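You operate a simulated robot arm through the tools that you are given. There is no shell and no other tool. Be economical: measure what you need, move in short steps, check, and stop when the job is done.

Carry out the task below with a simulated robot arm. There is one attempt and no reset: what you move stays moved.

## Task
Lift the green case lid open.
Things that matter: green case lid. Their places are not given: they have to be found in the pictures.

The check looks at the end state, three seconds after you hand in, the way a careful person would. Anything else that was tipped, shoved, dropped, spilled or broken makes it a failure. A push-on lid holds only when it is set on centred and level and pressed home; a screw cap is set on level and turned clockwise until tight.

## Robot
A 6-joint arm with a two-finger parallel gripper, fixed in place. Base frame: the origin is at the foot of the arm, x ahead of it, y to its left, z up. Units: mm, degrees, N and s.
Its first joint turns from -66.0 to 66.0 degrees. Payload 2.9 kg.
The TCP is the grasp point between the finger pads, 30 mm short of the fingertips. In the tool frame z runs along the fingers and y along their closing line. The gripper opens to 110 mm. The fingers are 20 mm wide and 10 mm thick; the gripper's body (48 by 112 mm) begins 55 mm behind the TCP.
Orientation is told as [roll, pitch, yaw] about the base's x, y, z axes, in that order, counted from this pose: with the fingers straight down and closing along the base's y, the tool's x points along the base's -x, its y along +y and its z along -z.

## Interface
- The arm moves only by the tool move_arm. Its argument "motion" is a list that holds one entry, the list of rows, each a list of 7 numbers: the shift along the base's x, y, z in units of 20 mm (1.0 is 20 mm), then the turn, a rotation vector about the base's x, y, z in units of 4 degrees (1.0 is 4 degrees), then the gripper command, from -1 (fully open) to 1 (shut), values between in proportion. In form: [[[tx, ty, tz, rx, ry, rz, claw], ...]]. A call has 1 to 12 rows; each row shifts and turns the commanded pose from where the row before left it. A call with a number of a shift or a turn outside -1 to 1 is refused whole. A row lasts 0.2 s, in which the tool goes at most 50 mm and 8.6 degrees; a call with a longer step from one row to the next is refused whole, and so is a gripper value outside its range. A pose out of reach is approached as far as the arm can. The call stops where the force on the tool passes 40 N (or 10 N more than at its start, if that is more) or the arm is blocked; 0.2 s more then pass. Each finger travels about 108 mm/s and halts on what it meets, pressing with about 23 N; the grip force reading is that of the motor and also rises with nothing between the fingers. The clock runs only during rows and for 0.2 s after the last one: add rows that do not move to give the fingers time. The reply holds the time, the measured pose of the TCP, the force on the tool along the base axes, the opening and the grip force, in the units named above and with some noise, and new pictures: "views" is both (left out), scene, wrist or none.
- Cameras (640 x 400 px; columns grow to the right, rows downward): "scene" is fixed at [57.8, 415.8, 1409.5]; the picture's right is [-0.91, -0.41, 0.00], its down [-0.13, 0.29, -0.95] and it looks along [0.39, -0.86, -0.32] (base axes); focal length 312 px, centre (320, 200). "wrist" rides on the gripper at [-36, 0, -57] in the tool frame; the picture's right is [0.00, -1.00, 0.00], its down [0.97, 0.00, -0.24] and it looks along [0.24, 0.00, 0.97] (tool axes); focal length 218 px, centre (320, 200).
- point_at(camera, pixels): for up to 12 pixels [column, row] of the newest picture of that camera ("zoom" is the newest enlarged one), the place [x, y, z] in the base frame of the surface seen there, good to about 3 mm. It takes no simulated time.
- zoom(camera, box): a new picture of the part [left, top, right, bottom] of that camera's present view, enlarged. It takes no simulated time.
- close_job(): hands the job in; it is judged then, once.

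Keep the steps short. Do not move on a guess: measure, check each grasp and each placing, and mend mistakes. In all there are 60 turns and 120 pictures (those below and enlarged ones count). Leave the gripper open and the arm clear of the work at the hand-in unless told otherwise, and finish with a single line.

The tools are called after "Call:" by a JSON object that holds its "fn" and its "kwargs". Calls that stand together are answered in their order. move_arm: Moves the arm, as the interface text tells. Its arguments: {"type":"object","properties":{"motion":{"type":"array","items":{"type":"array","items":{"type":"array","items":{"type":"number"}}}},"views":{"type":"string","enum":["both","scene","wrist","none"]}},"required":["motion"]} The other tools are called the same way: point_at (camera, pixels) gives the place of the surface under pixels of a picture; zoom (camera, box) takes an enlarged picture of a part of a camera's view; close_job () hands the job in.

At the start:

```text
time_s: 0.0
tool_pos: [291.1, -237.7, 1194.5]
ee_rot: [0.0, 0.0, 0.0]
force: [-0.5, -0.6, 0.1]
width: 110.1
gripper_force: 0.0
```

scene: 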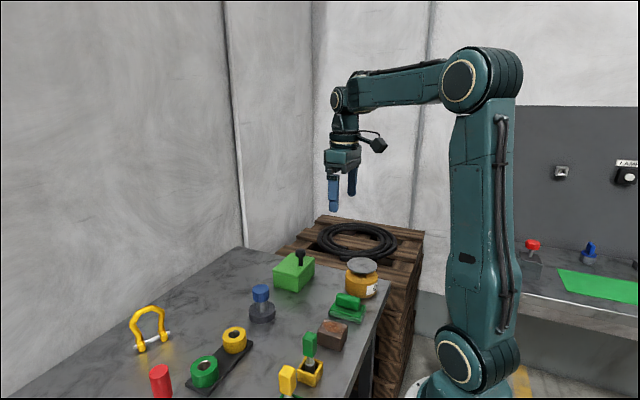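
wrist: 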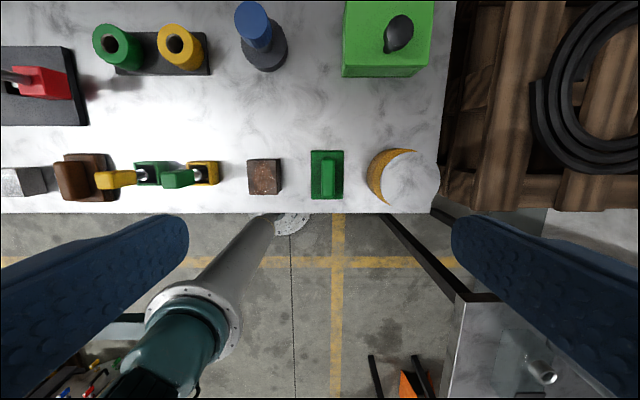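

I see a green box with a black knob near scene (293,270) and a green block near (347,307). I'll enlarge both.

Call:
{"fn": "zoom", "kwargs": {"camera": "scene", "box": [240, 230, 400, 330]}}

Call:
{"fn": "zoom", "kwargs": {"camera": "wrist", "box": [220, 0, 460, 150]}}

Call:
{"fn": "zoom", "kwargs": {"camera": "scene", "box": [120, 280, 376, 400]}}

```text
4.00 times, centred on (320, 280) of scene
```

zoom: 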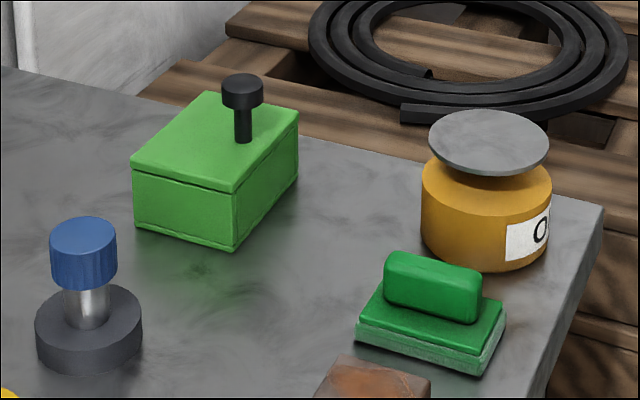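

```text
2.67 times, centred on (340, 75) of wrist
```

zoom: 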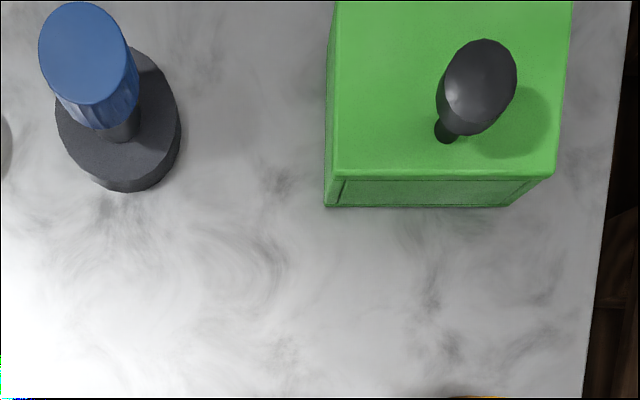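

```text
2.50 times, centred on (248, 340) of scene
```

zoom: 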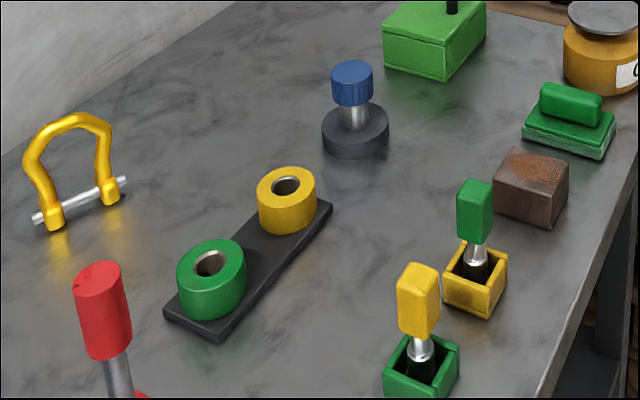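

The green case with a hinged lid and black knob is the target. I'll enlarge it more, to measure it and find the hinge.

Call:
{"fn": "zoom", "kwargs": {"camera": "scene", "box": [262, 240, 326, 300]}}

Call:
{"fn": "point_at", "kwargs": {"camera": "zoom", "pixels": [[320, 60]]}}

Call:
{"fn": "point_at", "kwargs": {"camera": "scene", "pixels": [[300.7, 250.5], [300.7, 254], [300.7, 262], [293, 254], [313.5, 258.5], [298.2, 276.5], [274, 269.5], [298.5, 285], [276, 280], [313.5, 265], [300.5, 265]]}}

Call:
{"fn": "point_at", "kwargs": {"camera": "wrist", "pixels": [[346, 64], [428, 64], [346, 5], [430, 5], [398, 30], [386, 48], [350, 72], [415, 72]]}}

```text
6.67 times, centred on (294, 270) of scene
```

zoom: 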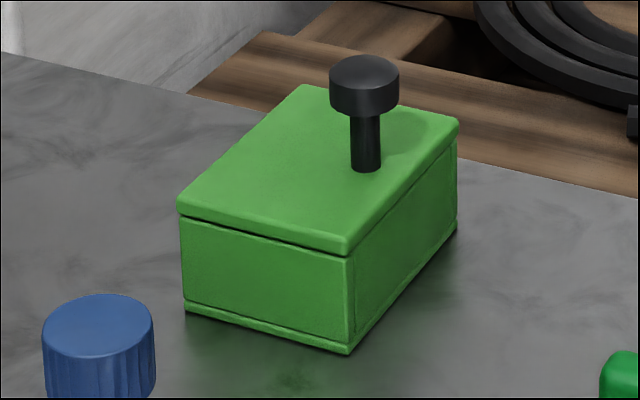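

```text
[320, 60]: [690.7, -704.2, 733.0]
```

```text
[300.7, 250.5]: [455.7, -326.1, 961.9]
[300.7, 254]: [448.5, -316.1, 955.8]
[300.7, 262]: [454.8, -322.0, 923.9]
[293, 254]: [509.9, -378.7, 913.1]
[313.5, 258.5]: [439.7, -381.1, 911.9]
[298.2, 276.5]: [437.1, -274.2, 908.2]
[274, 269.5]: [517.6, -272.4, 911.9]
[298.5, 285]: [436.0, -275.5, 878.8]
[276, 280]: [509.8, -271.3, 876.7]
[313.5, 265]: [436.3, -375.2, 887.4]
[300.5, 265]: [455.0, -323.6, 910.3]
```

```text
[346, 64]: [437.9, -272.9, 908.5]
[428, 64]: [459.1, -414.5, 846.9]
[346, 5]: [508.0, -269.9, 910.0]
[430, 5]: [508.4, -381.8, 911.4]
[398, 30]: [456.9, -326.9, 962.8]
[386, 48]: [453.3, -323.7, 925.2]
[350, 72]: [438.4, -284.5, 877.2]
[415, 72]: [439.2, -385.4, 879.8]
```

The lid spans x 436–516, y −383 to −270, top z 911. The knob is at (455, −325), head z about 943–962, near the robot-side edge, so the hinge should be at the far edge (x≈516). Before coming in tilted from the robot side, I'll measure the can and the stamp next to it.

Call:
{"fn": "point_at", "kwargs": {"camera": "scene", "pixels": [[362, 265], [346, 265], [376, 268], [348, 298], [362, 297], [334, 326], [261, 290], [240, 285]]}}

Call:
{"fn": "point_at", "kwargs": {"camera": "zoom", "pixels": [[365, 70], [335, 95], [365, 100], [394, 95], [365, 112], [354, 140], [366, 140], [378, 140], [366, 165], [345, 235], [350, 300], [350, 340]]}}

```text
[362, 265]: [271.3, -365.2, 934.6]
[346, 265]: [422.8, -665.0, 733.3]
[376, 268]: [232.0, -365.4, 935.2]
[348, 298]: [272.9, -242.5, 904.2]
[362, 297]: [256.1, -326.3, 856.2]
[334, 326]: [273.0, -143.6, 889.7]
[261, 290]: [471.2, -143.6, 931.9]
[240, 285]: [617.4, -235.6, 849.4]
```

```text
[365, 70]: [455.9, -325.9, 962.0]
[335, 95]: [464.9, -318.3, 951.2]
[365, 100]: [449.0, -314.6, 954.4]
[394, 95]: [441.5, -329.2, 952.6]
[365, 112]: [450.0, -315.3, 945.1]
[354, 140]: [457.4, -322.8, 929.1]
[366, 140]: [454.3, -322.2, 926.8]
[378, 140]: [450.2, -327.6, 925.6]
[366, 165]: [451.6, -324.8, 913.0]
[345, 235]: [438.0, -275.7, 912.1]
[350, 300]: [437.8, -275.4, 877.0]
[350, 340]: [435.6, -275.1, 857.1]
```

The knob head centre is (455, −325, 953), radius about 13. The can's centre is around x 260, so it's clear of the approach. I'll tilt the tool toward −60° pitch (fingers pointing forward and down) and move partway toward the knob.

Call:
{"fn": "move_arm", "kwargs": {"motion": [[[0.4, -0.36, -0.5, 0, -1, 0, -0.2], [0.4, -0.36, -0.5, 0, -1, 0, -0.2], [0.4, -0.36, -0.5, 0, -1, 0, -0.2], [0.4, -0.36, -0.5, 0, -1, 0, -0.2], [0.4, -0.36, -0.5, 0, -1, 0, -0.2], [0.4, -0.36, -0.5, 0, -1, 0, -0.2], [0.4, -0.36, -0.5, 0, -1, 0, -0.2], [0.4, -0.36, -0.5, 0, -1, 0, -0.2], [0.4, -0.36, -0.5, 0, -1, 0, -0.2], [0.4, -0.36, -0.5, 0, -1, 0, -0.2], [0.4, -0.36, -0.5, 0, -1, 0, -0.2], [0.4, -0.36, -0.5, 0, -1, 0, -0.2]]]}}

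```text
time_s: 2.6
tool_pos: [388.2, -324.6, 1074.7]
ee_rot: [0.0, -48.2, 0.1]
force: [-0.4, 0.0, 0.5]
width: 66.0
gripper_force: 0.0
```

scene: 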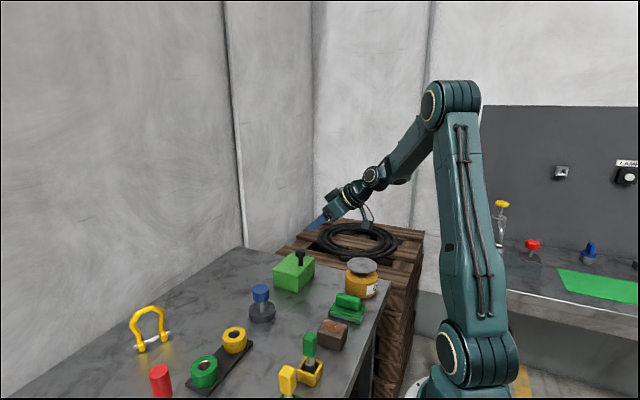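
wrist: 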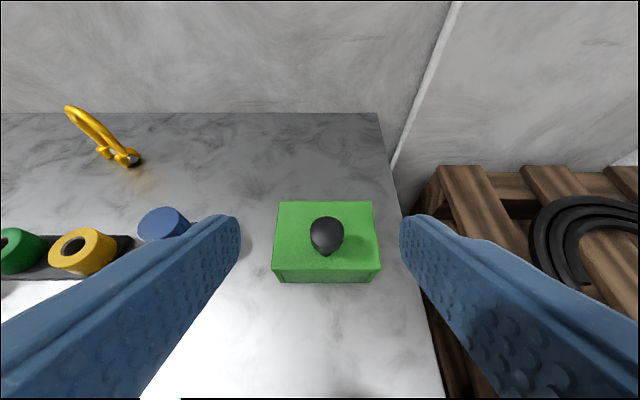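

The pose is as commanded and the knob is centred between the fingers. Next I go down to z≈990 and finish the tilt to −60°.

Call:
{"fn": "move_arm", "kwargs": {"motion": [[[0.05, 0, -0.71, 0, -0.5, 0, -0.2], [0.05, 0, -0.71, 0, -0.5, 0, -0.2], [0.05, 0, -0.71, 0, -0.5, 0, -0.2], [0.05, 0, -0.71, 0, -0.5, 0, -0.2], [0.05, 0, -0.71, 0, -0.5, 0, -0.2], [0.05, 0, -0.71, 0, -0.5, 0, -0.2]]]}}

```text
time_s: 4.0
tool_pos: [391.9, -324.2, 990.3]
ee_rot: [0.0, -60.0, 0.0]
force: [0.9, 0.6, -0.3]
width: 65.8
gripper_force: 0.0
```

scene: 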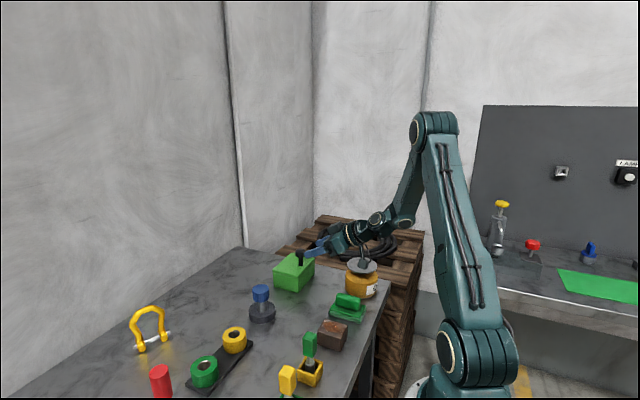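
wrist: 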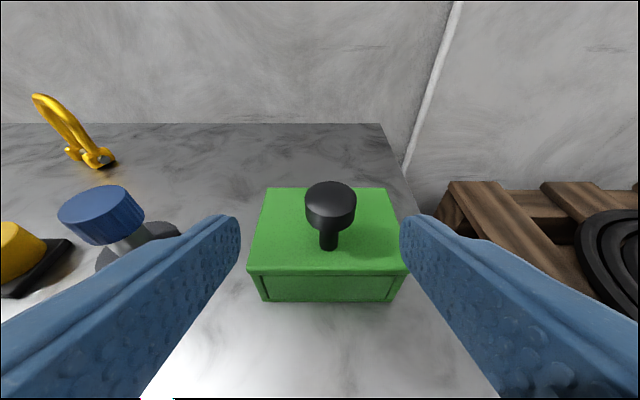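

Something black hangs from the wrist near the can at scene (363,262). I'll check its clearance before going on.

Call:
{"fn": "zoom", "kwargs": {"camera": "scene", "box": [280, 200, 424, 300]}}

Call:
{"fn": "point_at", "kwargs": {"camera": "scene", "pixels": [[363, 261], [365, 257], [361, 264], [350, 235], [322, 246], [300, 252], [380, 222]]}}

```text
4.00 times, centred on (352, 250) of scene
```

zoom: 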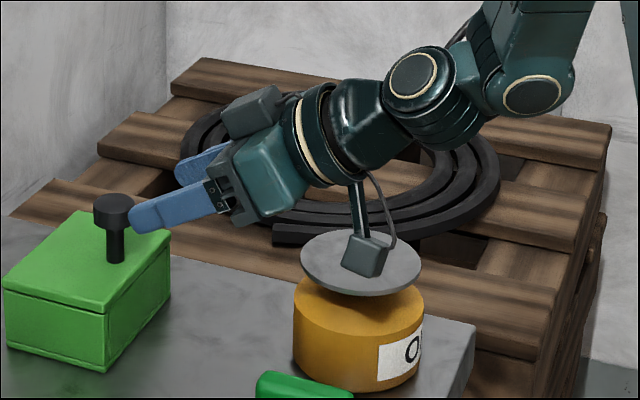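

```text
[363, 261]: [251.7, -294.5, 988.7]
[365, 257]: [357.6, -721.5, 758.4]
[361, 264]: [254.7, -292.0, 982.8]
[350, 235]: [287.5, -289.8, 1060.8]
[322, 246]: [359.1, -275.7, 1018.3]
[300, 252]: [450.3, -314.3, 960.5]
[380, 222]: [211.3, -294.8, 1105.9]
```

The hanging box bottom is at z≈980 and the can top is at 935. Easing the tilt to −50° raises the box by about 24 mm, so there's enough margin. Next I go in to the knob head at (455, −325, 953).

Call:
{"fn": "move_arm", "kwargs": {"motion": [[[0, 0, 0, 0, 0.83, 0, -0.2], [0, 0, 0, 0, 0.83, 0, -0.2], [0, 0, 0, 0, 0.84, 0, -0.2], [0.53, 0, -0.31, 0, 0, 0, -0.2], [0.53, 0, -0.31, 0, 0, 0, -0.2], [0.53, 0, -0.31, 0, 0, 0, -0.2], [0.53, 0, -0.31, 0, 0, 0, -0.2], [0.53, 0, -0.31, 0, 0, 0, -0.2], [0.53, 0, -0.31, 0, 0, 0, -0.2]]]}}

Call:
{"fn": "zoom", "kwargs": {"camera": "scene", "box": [260, 200, 404, 300]}}

```text
time_s: 6.0
tool_pos: [456.3, -323.1, 953.6]
ee_rot: [-0.1, -49.9, 0.1]
force: [-0.2, 0.6, -0.9]
width: 65.8
gripper_force: 0.1
```

scene: 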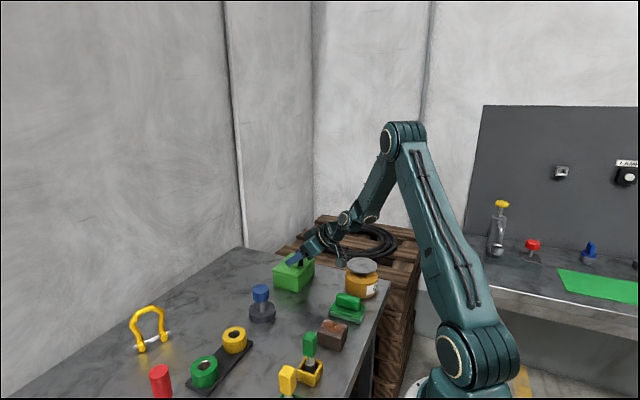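
wrist: 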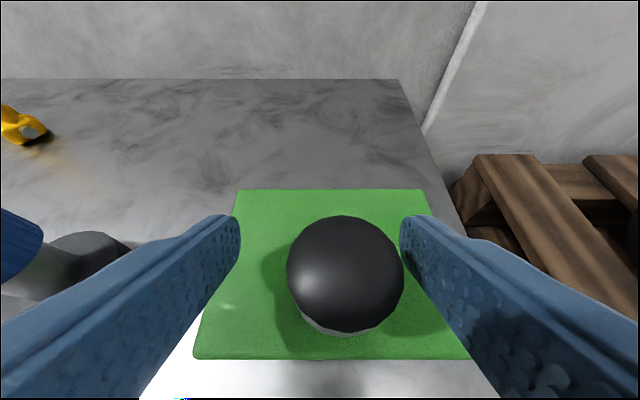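

```text
4.00 times, centred on (332, 250) of scene
```

zoom: 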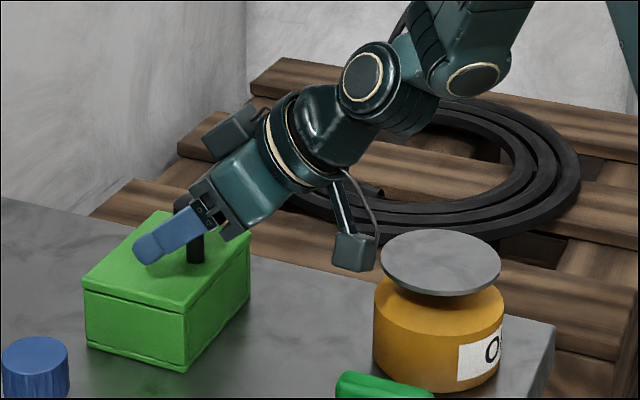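

The knob shows about 25 px right of centre, which is about 5 mm toward −y. I'll shift by that much and close on the head.

Call:
{"fn": "move_arm", "kwargs": {"motion": [[[0, -0.22, 0, 0, 0, 0, -0.2], [0, 0, 0, 0, 0, 0, 0.2], [0, 0, 0, 0, 0, 0, 0.5], [0, 0, 0, 0, 0, 0, 1], [0, 0, 0, 0, 0, 0, 1], [0, 0, 0, 0, 0, 0, 1]]]}}

```text
time_s: 7.4
tool_pos: [456.4, -329.2, 954.1]
ee_rot: [-0.2, -50.0, 0.1]
force: [3.4, -21.0, -2.9]
width: 31.4
gripper_force: 44.8
```

scene: 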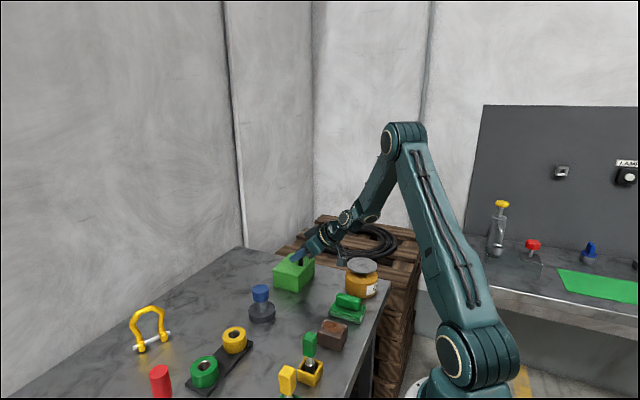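
wrist: 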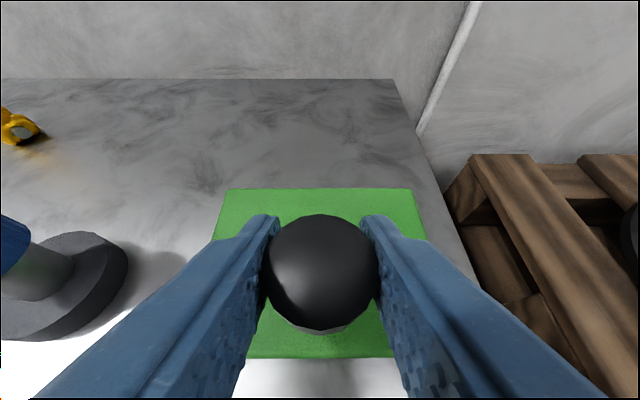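

The head is held (width 31). There's about 21 N sideways, so I'll shift slightly in −y to relax it. Then I'll follow the hinge arc for the first 12° about the assumed axis at x 516, z 908.

Call:
{"fn": "move_arm", "kwargs": {"motion": [[[0, -0.08, 0, 0, 0, 0, 1], [0.164, 0, 0.207, 0, 1, 0, 1], [0.178, 0, 0.195, 0, 1, 0, 1], [0.191, 0, 0.183, 0, 1, 0, 1]]]}}

Call:
{"fn": "zoom", "kwargs": {"camera": "scene", "box": [260, 220, 356, 300]}}

```text
time_s: 8.4
tool_pos: [468.6, -330.4, 966.6]
ee_rot: [-0.1, -38.3, 0.1]
force: [3.9, -16.1, 6.9]
width: 31.5
gripper_force: 45.2
```

scene: 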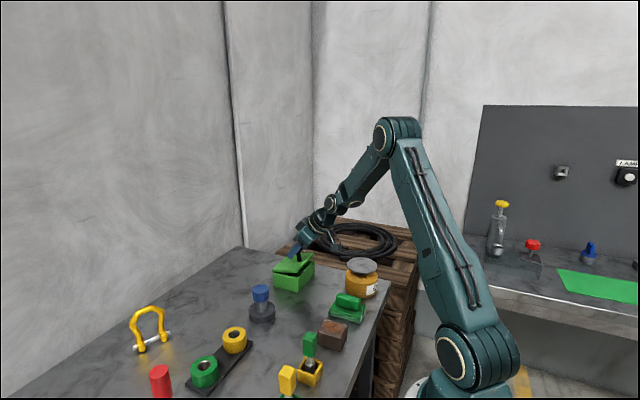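
wrist: 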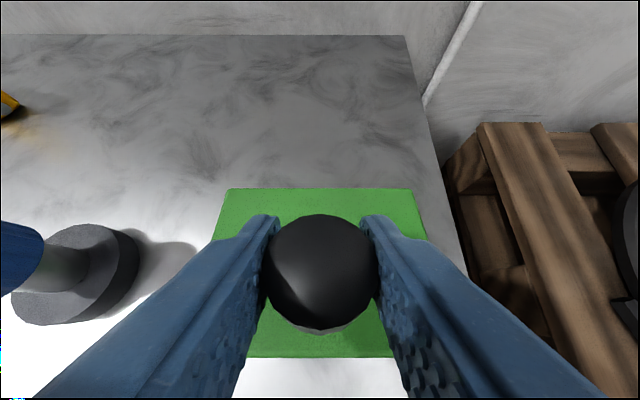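

```text
5.00 times, centred on (308, 260) of scene
```

zoom: 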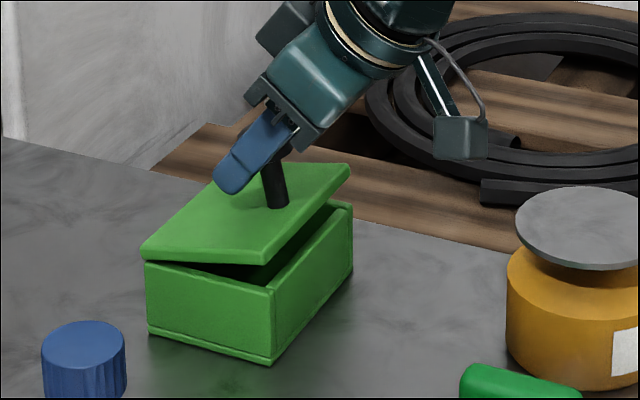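

The lid turns about the far hinge as expected and the forces stay low. I'll carry on along the arc to about 48°.

Call:
{"fn": "move_arm", "kwargs": {"motion": [[[0.204, -0.05, 0.169, 0, 1, 0, 1], [0.216, 0, 0.154, 0, 1, 0, 1], [0.225, 0, 0.139, 0, 1, 0, 1], [0.235, 0, 0.123, 0, 1, 0, 1], [0.243, 0, 0.106, 0, 1, 0, 1], [0.249, 0, 0.089, 0, 1, 0, 1], [0.255, 0, 0.071, 0, 1, 0, 1], [0.259, 0, 0.053, 0, 1, 0, 1], [0.262, 0, 0.035, 0, 1, 0, 1]]]}}

Call:
{"fn": "zoom", "kwargs": {"camera": "scene", "box": [260, 220, 356, 300]}}

```text
time_s: 10.4
tool_pos: [511.8, -330.6, 984.3]
ee_rot: [-0.1, -2.2, 0.1]
force: [9.8, 1.8, 15.3]
width: 31.8
gripper_force: 45.1
```

scene: 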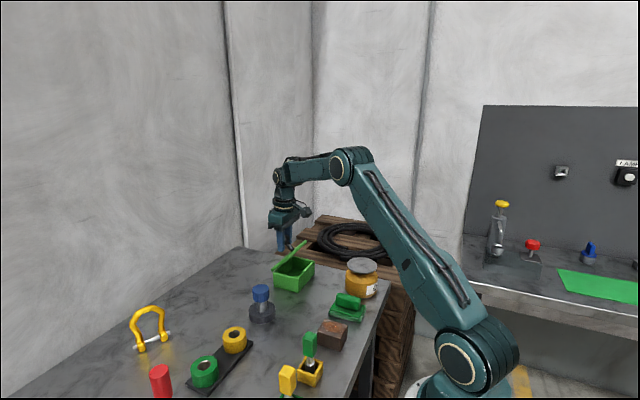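
wrist: 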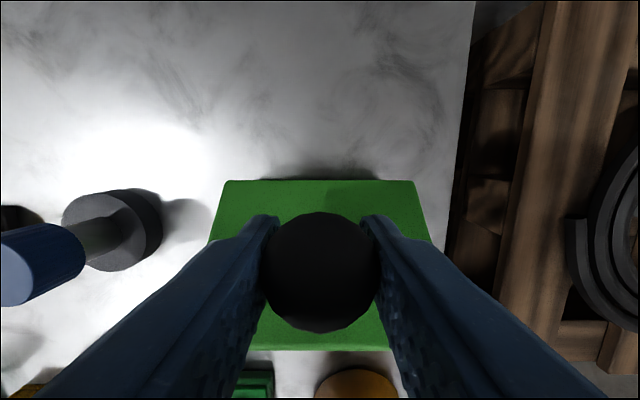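

```text
5.00 times, centred on (308, 260) of scene
```

zoom: 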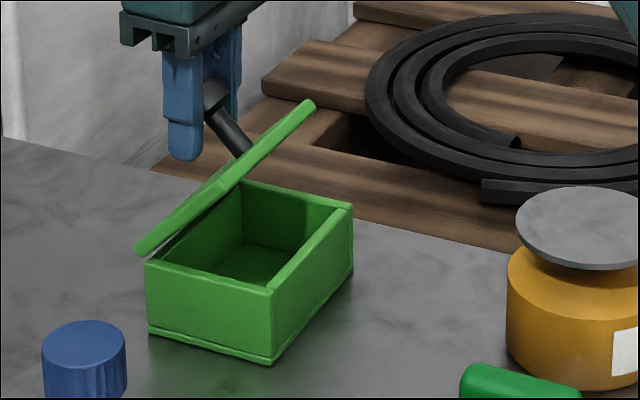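

The lid is open about 48° and still gripped. There's a small upward load, so I'll add about 1 mm of lift and go on to about 72°.

Call:
{"fn": "move_arm", "kwargs": {"motion": [[[0.28, 0, 0.07, 0, 1, 0, 1], [0.265, 0, 0.0, 0, 1, 0, 1], [0.264, 0, -0.02, 0, 1, 0, 1], [0.262, 0, -0.039, 0, 1, 0, 1], [0.258, 0, -0.057, 0, 1, 0, 1], [0.254, 0, -0.075, 0, 1, 0, 1]]]}}

Call:
{"fn": "zoom", "kwargs": {"camera": "scene", "box": [240, 200, 356, 300]}}

```text
time_s: 11.8
tool_pos: [521.9, -330.9, 984.7]
ee_rot: [0.0, 6.0, 0.1]
force: [3.5, 1.8, 7.6]
width: 31.6
gripper_force: 44.6
out of reach, approached as far as the arm can: row 3, 4, 5, 6
```

scene: 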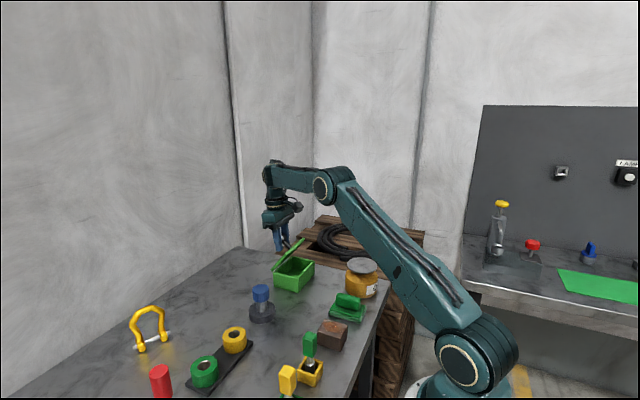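
wrist: 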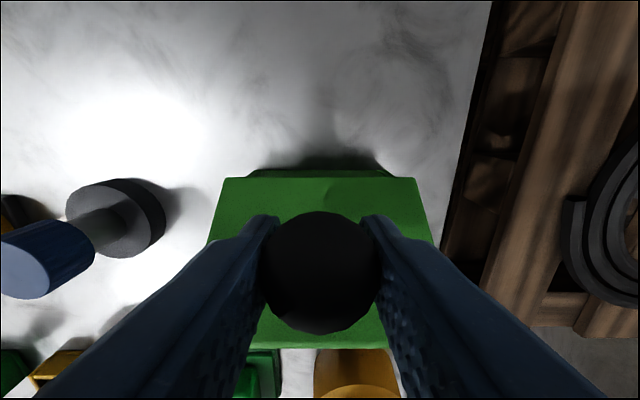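

```text
4.00 times, centred on (298, 250) of scene
```

zoom: 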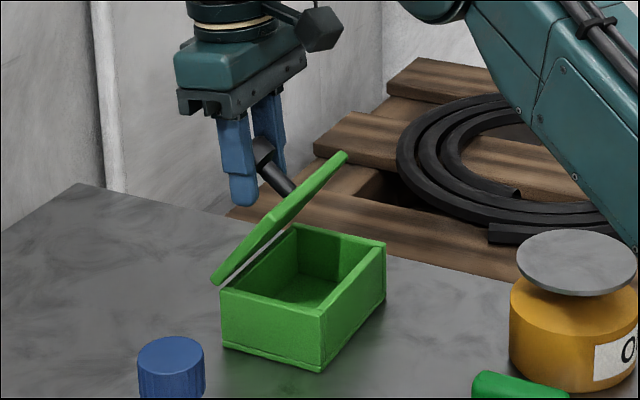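

The arm has reached its limit at this tilt, with the lid at about 56°. I'll keep the knob in place and turn the tool back a little so the round head pivots between the pads. That also shows where the commanded pose stands.

Call:
{"fn": "move_arm", "kwargs": {"motion": [[[0, 0, 0, 0, -0.5, 0, 1], [0, 0, 0, 0, -0.5, 0, 1]]], "views": "none"}}

```text
time_s: 12.4
tool_pos: [519.6, -330.5, 983.1]
ee_rot: [0.2, 2.2, -0.2]
force: [-15.0, 3.1, 7.2]
width: 31.4
gripper_force: 45.2
```

The commanded pose tracks the real one. I'll keep pushing the knob along its arc in +x while turning the tool gently back.

Call:
{"fn": "move_arm", "kwargs": {"motion": [[[0.2, 0, 0.02, 0, -1, 0, 1], [0.2, 0, 0.0, 0, -1, 0, 1], [0.2, 0, 0, 0, -1, 0, 1]]]}}

Call:
{"fn": "zoom", "kwargs": {"camera": "scene", "box": [240, 200, 356, 300]}}

```text
time_s: 13.2
tool_pos: [531.0, -329.7, 984.3]
ee_rot: [0.2, -9.9, -0.1]
force: [-15.1, -1.4, -2.9]
width: 31.7
gripper_force: 44.2
```

scene: 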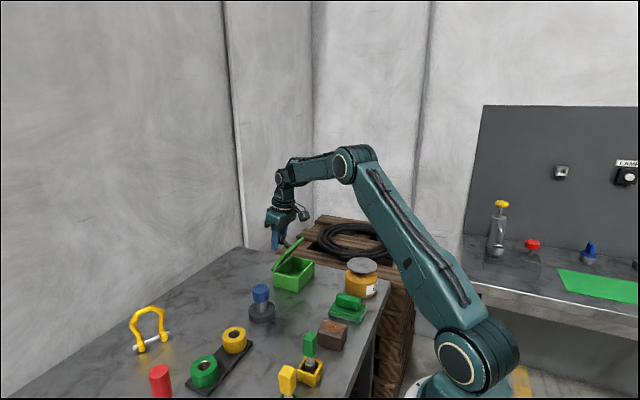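
wrist: 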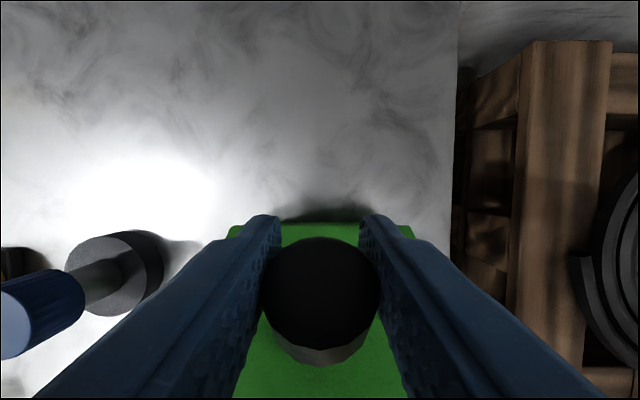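

```text
4.00 times, centred on (298, 250) of scene
```

zoom: 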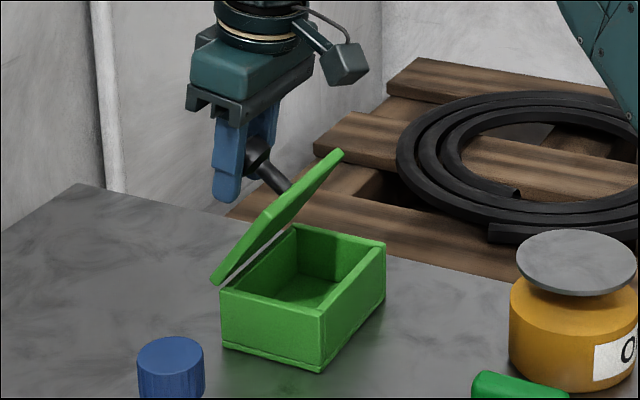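

It pivots, but the knob seems to sit off-centre in the pads. I'll measure the knob and lid now.

Call:
{"fn": "point_at", "kwargs": {"camera": "wrist", "pixels": [[320, 260], [320, 290], [320, 330], [320, 355]]}}

Call:
{"fn": "point_at", "kwargs": {"camera": "zoom", "pixels": [[268, 165], [256, 172], [280, 185], [341, 153], [214, 280], [330, 180], [238, 265]]}}

```text
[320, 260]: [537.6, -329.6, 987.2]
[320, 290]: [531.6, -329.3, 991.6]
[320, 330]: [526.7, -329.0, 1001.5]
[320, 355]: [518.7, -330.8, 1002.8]
```

```text
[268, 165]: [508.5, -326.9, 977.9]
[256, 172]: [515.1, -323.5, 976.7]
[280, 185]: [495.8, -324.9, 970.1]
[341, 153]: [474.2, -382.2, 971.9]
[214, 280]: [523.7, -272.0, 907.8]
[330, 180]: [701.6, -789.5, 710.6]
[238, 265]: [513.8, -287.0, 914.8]
```

Head centre is about (523, 988) and the lid is at about 58°. I'll turn the tool back another 20° with the knob fixed, then swing the lid and tool up together.

Call:
{"fn": "move_arm", "kwargs": {"motion": [[[0.014, 0, 0.026, 0, -1, 0, 1], [0.014, 0, 0.026, 0, -1, 0, 1], [0.014, 0, 0.026, 0, -1, 0, 1], [0.014, 0, 0.026, 0, -1, 0, 1], [0.014, 0, 0.026, 0, -1, 0, 1]]]}}

Call:
{"fn": "zoom", "kwargs": {"camera": "scene", "box": [240, 200, 356, 300]}}

```text
time_s: 14.4
tool_pos: [534.1, -329.0, 987.4]
ee_rot: [0.2, -29.9, 0.1]
force: [-15.3, -3.2, 2.1]
width: 31.0
gripper_force: 45.2
```

scene: 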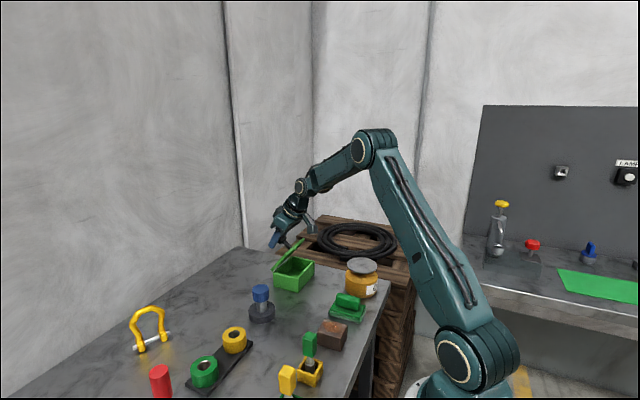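
wrist: 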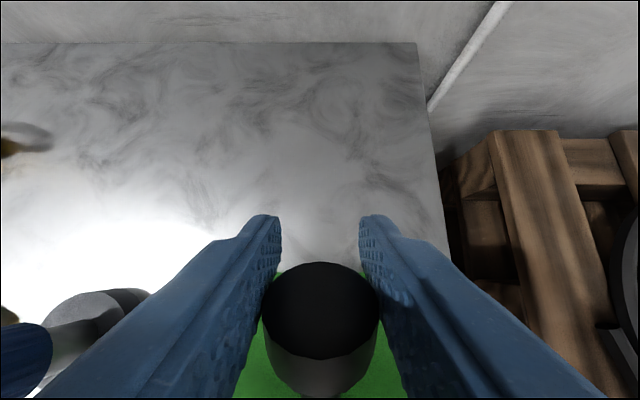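

```text
4.00 times, centred on (298, 250) of scene
```

zoom: 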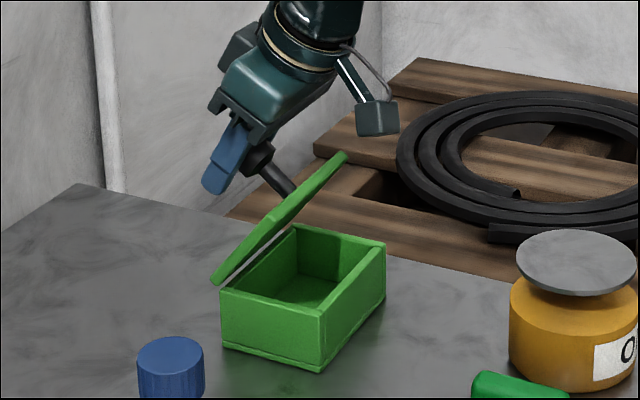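

The lid is at about 55° and the tool at −30°. Now I swing both together about the hinge by 24°.

Call:
{"fn": "move_arm", "kwargs": {"motion": [[[0.275, 0, -0.073, 0, 1, 0, 1], [0.269, 0, -0.092, 0, 1, 0, 1], [0.262, 0, -0.11, 0, 1, 0, 1], [0.254, 0, -0.128, 0, 1, 0, 1], [0.244, 0, -0.146, 0, 1, 0, 1], [0.233, 0, -0.162, 0, 1, 0, 1]]]}}

Call:
{"fn": "zoom", "kwargs": {"camera": "scene", "box": [240, 200, 356, 300]}}

```text
time_s: 15.8
tool_pos: [568.1, -330.9, 977.4]
ee_rot: [-0.3, -6.6, 0.0]
force: [15.2, -10.8, 15.1]
width: 31.3
gripper_force: 45.7
```

scene: 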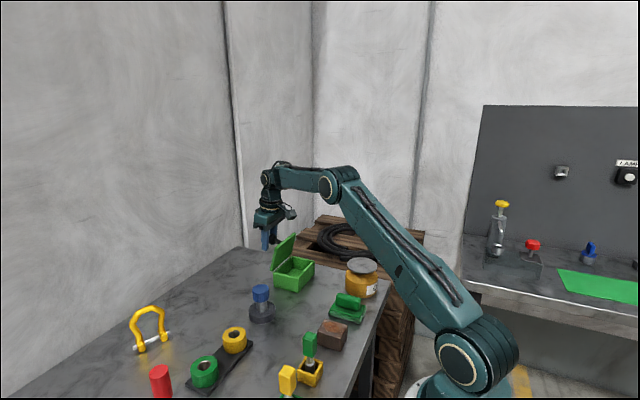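
wrist: 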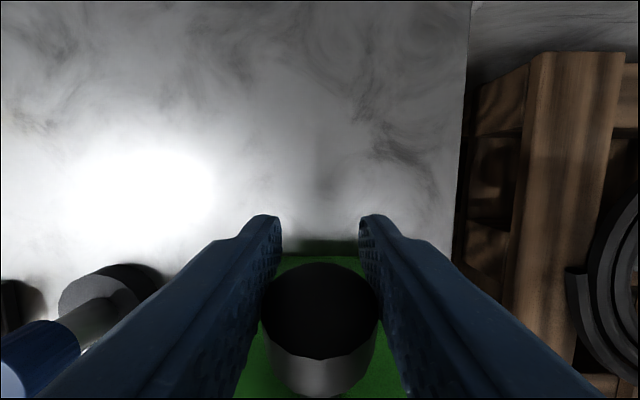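

```text
4.00 times, centred on (298, 250) of scene
```

zoom: 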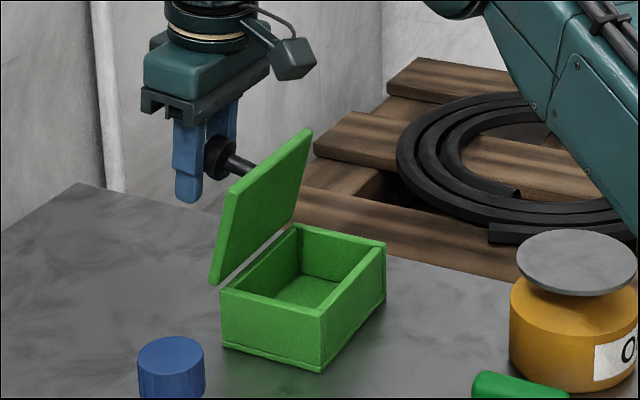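

The lid is at about 78°. I'll repeat the ratchet once more: tool back 20°, then swing 16° to bring the lid past vertical.

Call:
{"fn": "move_arm", "kwargs": {"motion": [[[0.02, -0.03, 0.028, 0, -1, 0, 1], [0.02, -0.03, 0.028, 0, -1, 0, 1], [0.02, 0, 0.028, 0, -1, 0, 1], [0.02, 0, 0.028, 0, -1, 0, 1], [0.02, 0, 0.028, 0, -1, 0, 1], [0.236, 0, -0.19, 0, 1, 0, 1], [0.22, 0, -0.206, 0, 1, 0, 1], [0.206, 0, -0.22, 0, 1, 0, 1], [0.19, 0, -0.235, 0, 1, 0, 1]]]}}

Call:
{"fn": "zoom", "kwargs": {"camera": "scene", "box": [240, 200, 356, 300]}}

```text
time_s: 17.8
tool_pos: [584.2, -333.1, 957.9]
ee_rot: [-0.1, -10.1, -0.3]
force: [0.7, 1.1, -0.5]
width: 0.1
gripper_force: 37.8
```

scene: 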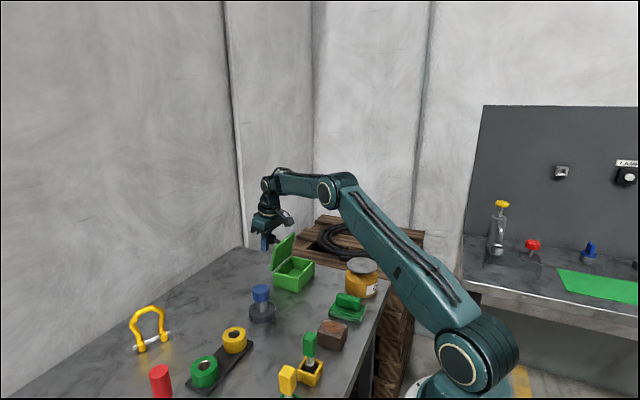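
wrist: 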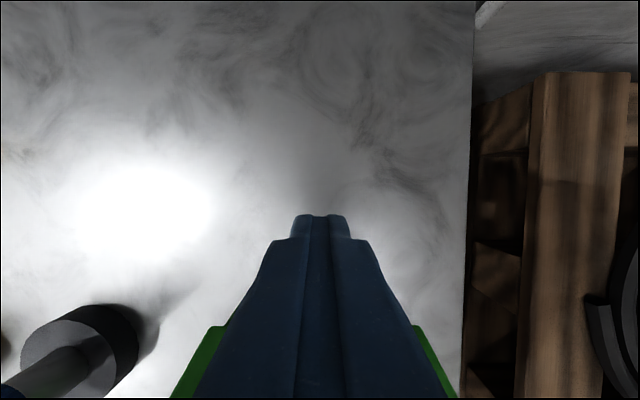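

```text
4.00 times, centred on (298, 250) of scene
```

zoom: 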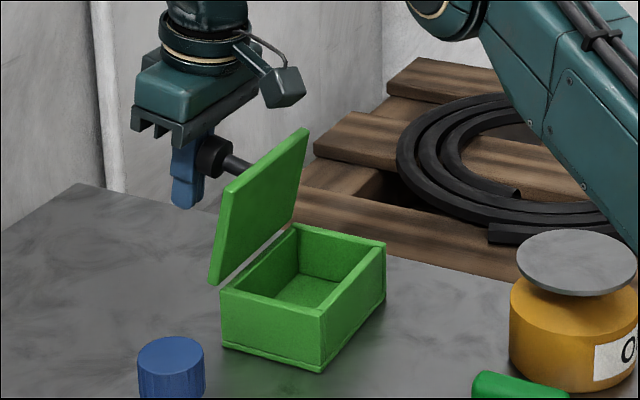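

The pads slipped off the knob and shut, but the lid still stands at about 76°. I'll hold still for a second to see whether it stays there by itself.

Call:
{"fn": "move_arm", "kwargs": {"motion": [[[0, 0, 0, 0, 0, 0, 1], [0, 0, 0, 0, 0, 0, 1], [0, 0, 0, 0, 0, 0, 1], [0, 0, 0, 0, 0, 0, 1], [0, 0, 0, 0, 0, 0, 1]]], "views": "none"}}

Call:
{"fn": "zoom", "kwargs": {"camera": "scene", "box": [240, 200, 356, 300]}}

Call:
{"fn": "point_at", "kwargs": {"camera": "zoom", "pixels": [[304, 140], [238, 190], [296, 210], [225, 275], [265, 200], [232, 230], [212, 240], [205, 150]]}}

```text
time_s: 19.0
tool_pos: [583.6, -331.5, 959.0]
ee_rot: [0.0, -10.0, 0.0]
force: [-0.1, -0.5, -0.9]
width: 0.0
gripper_force: 37.6
```

```text
4.00 times, centred on (298, 250) of scene
```

zoom: 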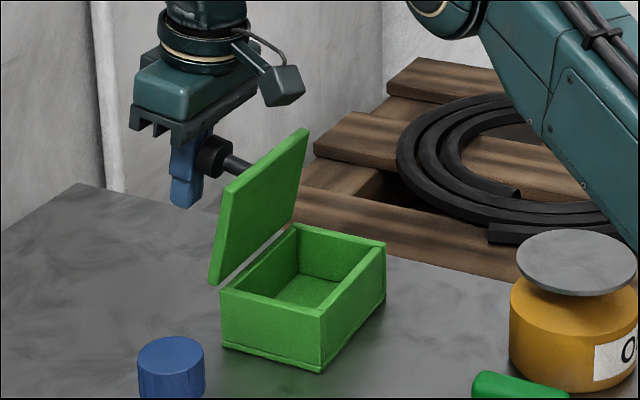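

```text
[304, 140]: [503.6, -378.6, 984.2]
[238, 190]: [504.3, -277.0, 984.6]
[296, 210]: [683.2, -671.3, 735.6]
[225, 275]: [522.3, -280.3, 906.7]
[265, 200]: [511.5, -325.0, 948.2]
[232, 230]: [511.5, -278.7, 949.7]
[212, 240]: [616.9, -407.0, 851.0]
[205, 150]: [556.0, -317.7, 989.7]
```

The lid stays at about 78° on its own, so the hinge holds by friction, and the arm carries no load. To open it fully I'll raise the closed fingers clear, go back over the lid, and push from the inside past vertical. First I go up and back.

Call:
{"fn": "move_arm", "kwargs": {"motion": [[[0, 0, 0.9, 0, 0, 0, 1], [0, 0, 0.9, 0, 0, 0, 1], [0, 0, 0.9, 0, 0, 0, 1], [0, 0, 0.9, 0, 0, 0, 1], [0, 0, 0.9, 0, 0, 0, 1], [0, 0, 0.9, 0, 0, 0, 1], [-0.8, 0, 0.5, 0, 0, 0, 1], [-1, 0, 0, 0, 0.5, 0, 1], [-1, 0, 0, 0, 0.5, 0, 1], [-1, 0, 0, 0, 0.5, 0, 1], [-1, 0, 0, 0, 0.5, 0, 1], [-1, 0.3, 0, 0, 0.5, 0, 1]]]}}

Call:
{"fn": "zoom", "kwargs": {"camera": "scene", "box": [240, 200, 356, 300]}}

```text
time_s: 21.6
tool_pos: [468.7, -339.1, 1074.8]
ee_rot: [0.1, 0.2, -0.1]
force: [0.5, -1.1, 0.2]
width: 0.1
gripper_force: 38.0
out of reach, approached as far as the arm can: row 5, 6, 11, 12
```

scene: 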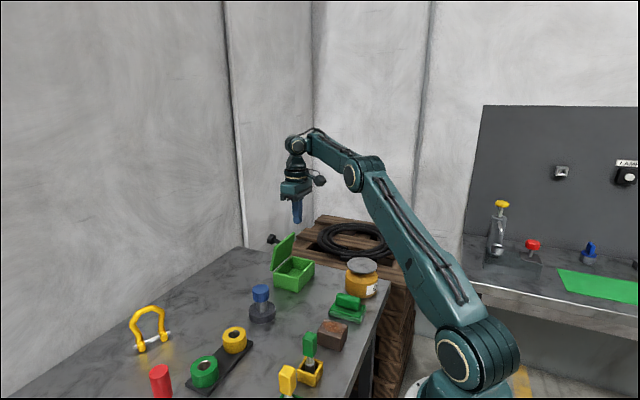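
wrist: 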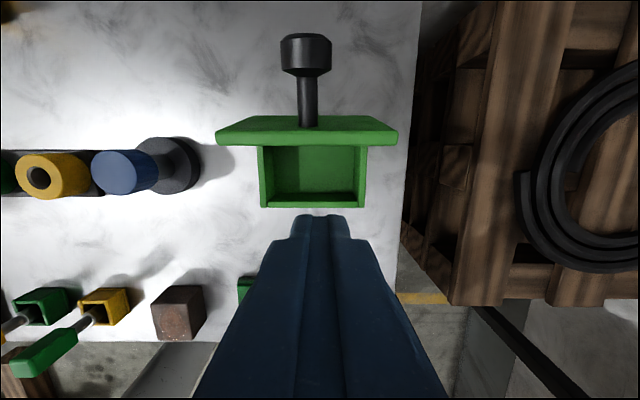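

```text
4.00 times, centred on (298, 250) of scene
```

zoom: 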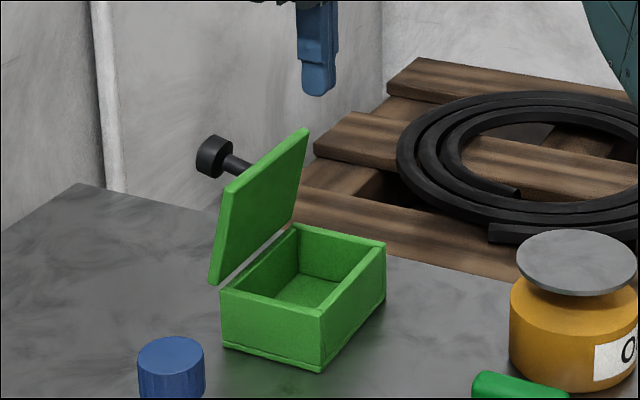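

The lid is unchanged and the fingers are behind it at x 469. Now I lower to z≈980 centred on y −325, inside the lid and above the box, then push slowly in +x to about 510.

Call:
{"fn": "move_arm", "kwargs": {"motion": [[[0, 0.35, -0.95, 0, 0, 0, 1], [0, 0.35, -0.95, 0, 0, 0, 1], [0, 0, -0.95, 0, 0, 0, 1], [0, 0, -0.95, 0, 0, 0, 1], [0, 0, -0.95, 0, 0, 0, 1], [0.4, 0, 0, 0, 0, 0, 1], [0.3, 0, 0, 0, 0, 0, 1], [0.3, 0, 0, 0, 0, 0, 1], [0.3, 0, 0, 0, 0, 0, 1], [0.3, 0, 0, 0, 0, 0, 1], [0.3, 0, 0, 0, 0, 0, 1], [0.2, 0, 0, 0, 0, 0, 1]]]}}

Call:
{"fn": "zoom", "kwargs": {"camera": "scene", "box": [240, 200, 356, 300]}}

```text
time_s: 22.8
tool_pos: [505.4, -347.7, 1019.2]
ee_rot: [-1.1, -1.3, 0.3]
force: [-0.5, -0.2, 7.6]
width: 0.0
gripper_force: 37.4
out of reach, approached as far as the arm can: row 1, 2, 3, 4, 5
stopped in row 5: the force on the tool passed its limit (the readings are from after the stop); the commanded pose is now the measured one
```

scene: 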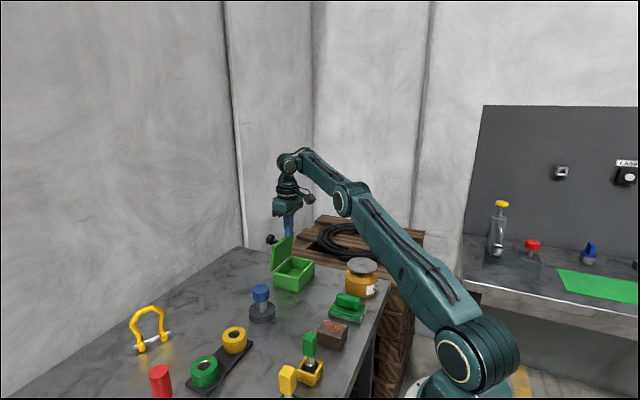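
wrist: 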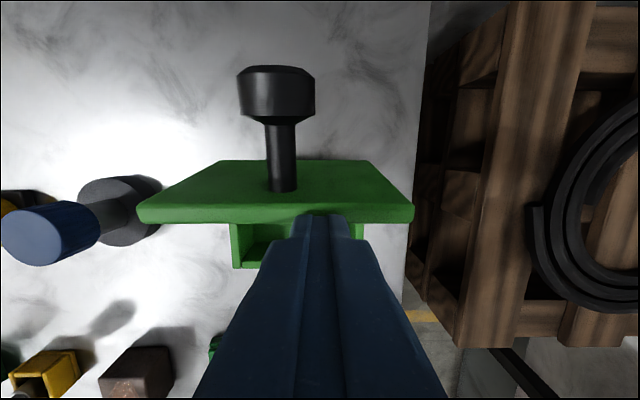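

```text
4.00 times, centred on (298, 250) of scene
```

zoom: 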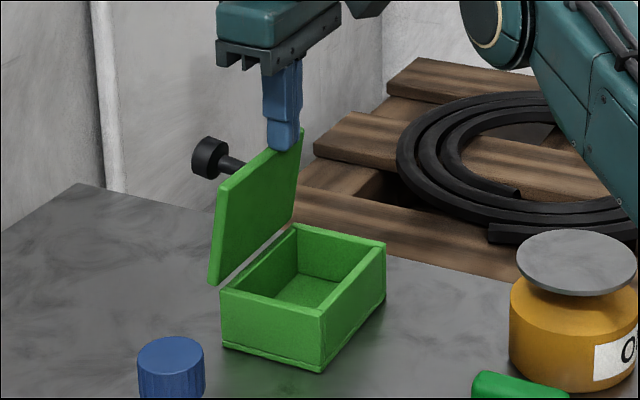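

An unexpected reach limit led to a drifted descent, and the fingertips touched the lid's top edge. The case hasn't moved. I'll lift off and move back over the box in short steps, with a slight forward tilt that should be easier to reach.

Call:
{"fn": "move_arm", "kwargs": {"motion": [[[0, 0, 0.5, 0, 0, 0, 1], [0, 0, 0.8, 0, 0, 0, 1], [-0.6, 0, 0.6, 0, -0.8, 0, 1], [-0.8, 0.3, 0, 0, -0.8, 0, 1], [-0.8, 0.4, 0, 0, -0.8, 0, 1]]]}}

```text
time_s: 24.0
tool_pos: [503.7, -364.4, 1080.1]
ee_rot: [-0.8, -10.6, 0.3]
force: [1.0, 0.0, -0.1]
width: 0.0
gripper_force: 37.3
out of reach, approached as far as the arm can: row 3, 4, 5
```

scene: 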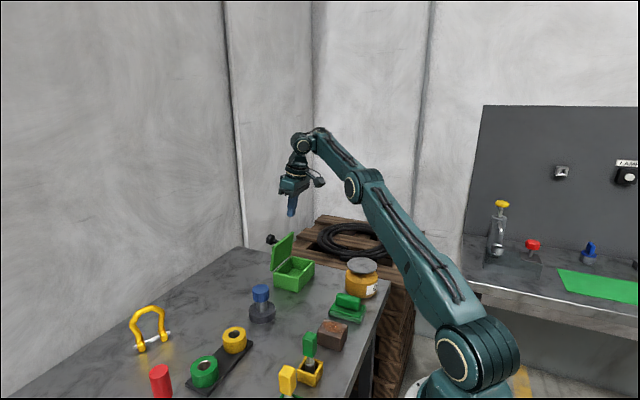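
wrist: 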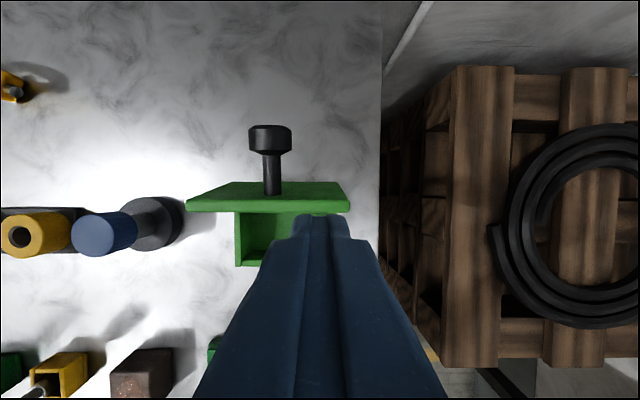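

The arm isn't following −x commands near this pose. I'll test with one small −x step, then a small tilt back, to see how it responds.

Call:
{"fn": "move_arm", "kwargs": {"motion": [[[-0.3, 0, 0, 0, 0, 0, 1], [-0.3, 0, 0, 0, 0, 0, 1]]], "views": "none"}}

Call:
{"fn": "move_arm", "kwargs": {"motion": [[[0, 0, 0, 0, -1, 0, 1], [0, 0, 0, 0, -1, 0, 1], [0, 0, 0, 0, -1, 0, 1]]], "views": "none"}}

Call:
{"fn": "move_arm", "kwargs": {"motion": [[[-0.5, 0.2, 0, 0, 0, 0, 1], [-0.5, 0.2, 0, 0, 0, 0, 1]]], "views": "none"}}

```text
time_s: 24.6
tool_pos: [496.2, -370.9, 1083.1]
ee_rot: [-0.7, -10.6, 0.5]
force: [0.5, 0.3, 0.3]
width: 0.0
gripper_force: 37.9
out of reach, approached as far as the arm can: row 1, 2
```

```text
time_s: 25.4
tool_pos: [522.2, -393.3, 1097.4]
ee_rot: [-1.0, -22.7, 0.3]
force: [0.3, 0.7, -0.4]
width: 0.0
gripper_force: 38.1
out of reach, approached as far as the arm can: row 1, 2, 3
```

```text
time_s: 26.0
tool_pos: [514.0, -396.9, 1105.1]
ee_rot: [-1.0, -22.7, 0.4]
force: [0.2, 0.7, 0.2]
width: 0.0
gripper_force: 37.3
out of reach, approached as far as the arm can: row 1, 2
```

I'll look at the arm's posture to see which joint is limiting.

Call:
{"fn": "zoom", "kwargs": {"camera": "scene", "box": [232, 80, 552, 400]}}

```text
1.25 times, centred on (392, 240) of scene
```

zoom: 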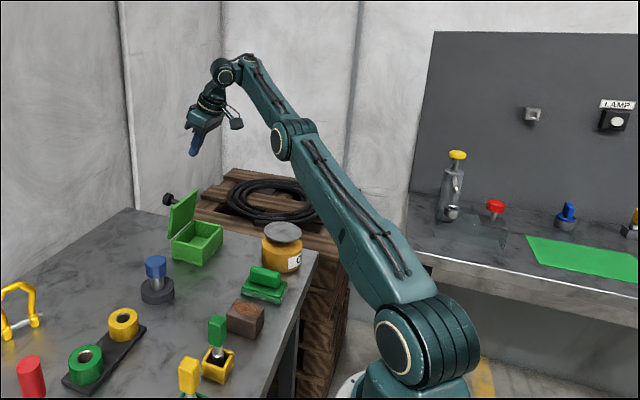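

The elbow is almost straight, which explains why it won't come inward. I'm well above the case, so I'll pull radially inward with larger steps to bend the elbow again.

Call:
{"fn": "move_arm", "kwargs": {"motion": [[[-1, 0.8, 0, 0, 0, 0, 1], [-1, 0.8, 0, 0, 0, 0, 1], [-1, 0.8, 0, 0, 0, 0, 1], [-1, 0.8, 0, 0, 0, 0, 1]]], "views": "scene"}}

```text
time_s: 27.0
tool_pos: [508.4, -392.3, 1123.4]
ee_rot: [-1.0, -22.7, 0.4]
force: [0.0, 0.3, -0.3]
width: 0.2
gripper_force: 37.9
out of reach, approached as far as the arm can: row 1, 2, 3, 4
```

scene: 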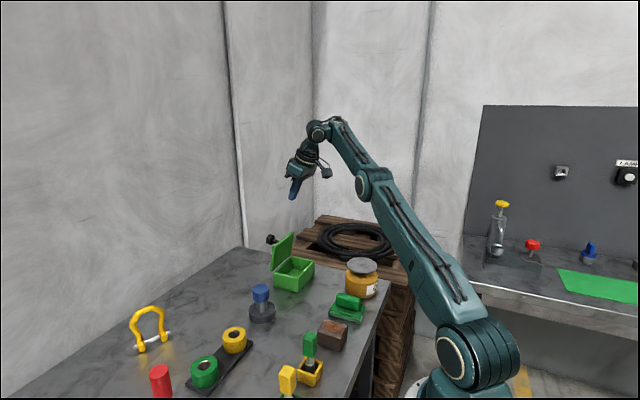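

Still stuck. I'll measure shoulder, elbow and wrist points to find the elbow's actual bend.

Call:
{"fn": "point_at", "kwargs": {"camera": "scene", "pixels": [[456, 354], [362, 184], [317, 131], [340, 147], [420, 270]]}}

```text
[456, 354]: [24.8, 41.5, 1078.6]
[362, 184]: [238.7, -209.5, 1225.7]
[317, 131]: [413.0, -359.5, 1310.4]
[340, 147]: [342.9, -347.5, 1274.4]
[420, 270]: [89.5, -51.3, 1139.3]
```

The upper arm rises at about 24° and the forearm at about 20°, so the elbow is straight. I'll stretch slightly outward and then lower, all well above the case, so the elbow can flex the right way.

Call:
{"fn": "move_arm", "kwargs": {"motion": [[[0.6, -0.5, 0.2, 0, 0, 0, 1], [0.6, -0.5, 0.2, 0, 0, 0, 1], [0, 0, -0.8, 0, 0, 0, 1], [0, 0, -0.8, 0, 0, 0, 1]]], "views": "none"}}

Call:
{"fn": "move_arm", "kwargs": {"motion": [[[-0.5, 0.4, 0, 0, 0, 0, 1], [-0.5, 0.4, 0, 0, 0, 0, 1]]], "views": "scene"}}

```text
time_s: 28.0
tool_pos: [519.7, -401.8, 1094.9]
ee_rot: [-1.1, -22.7, 0.3]
force: [-1.4, 0.4, 0.2]
width: 0.0
gripper_force: 37.9
out of reach, approached as far as the arm can: row 2
```

```text
time_s: 28.6
tool_pos: [514.1, -399.2, 1103.4]
ee_rot: [-1.0, -22.6, 0.4]
force: [-0.2, 0.8, 0.2]
width: 0.0
gripper_force: 37.4
out of reach, approached as far as the arm can: row 1, 2
```

scene: 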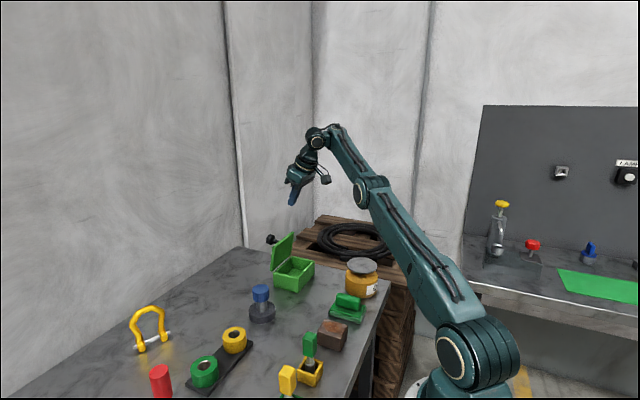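

Outward and down work, so the elbow has folded slightly past straight against its limit. I'll stretch out fully, sweep down at full stretch, then come in.

Call:
{"fn": "move_arm", "kwargs": {"motion": [[[0.5, -0.4, 0.2, 0, 0, 0, 1], [0.6, -0.5, 0.2, 0, 0, 0, 1], [0.8, -0.6, 0.3, 0, 0, 0, 1], [0.8, -0.6, 0.3, 0, 0, 0, 1], [0.4, -0.3, -0.9, 0, 0, 0, 1], [-0.2, 0.15, -0.6, 0, 0, 0, 1], [-0.5, 0.4, 0, 0, 0, 0, 1]]], "views": "none"}}

Call:
{"fn": "move_arm", "kwargs": {"motion": [[[-0.5, 0.4, 0, 0, 0, 0, 1], [-0.5, 0.4, 0, 0, 0, 0, 1]]], "views": "scene"}}

```text
time_s: 30.2
tool_pos: [522.0, -406.8, 1077.2]
ee_rot: [-1.1, -22.7, 0.6]
force: [0.0, 0.2, 0.6]
width: 0.0
gripper_force: 37.9
out of reach, approached as far as the arm can: row 2, 3, 4
```

```text
time_s: 30.8
tool_pos: [501.9, -390.6, 1078.7]
ee_rot: [-1.2, -22.7, 0.4]
force: [0.0, 1.2, -0.1]
width: 0.0
gripper_force: 37.7
```

scene: 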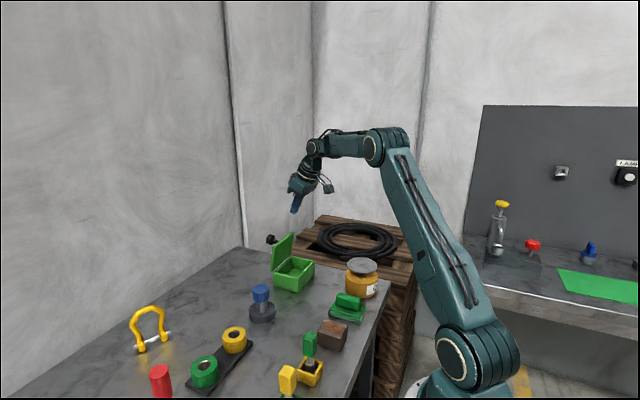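

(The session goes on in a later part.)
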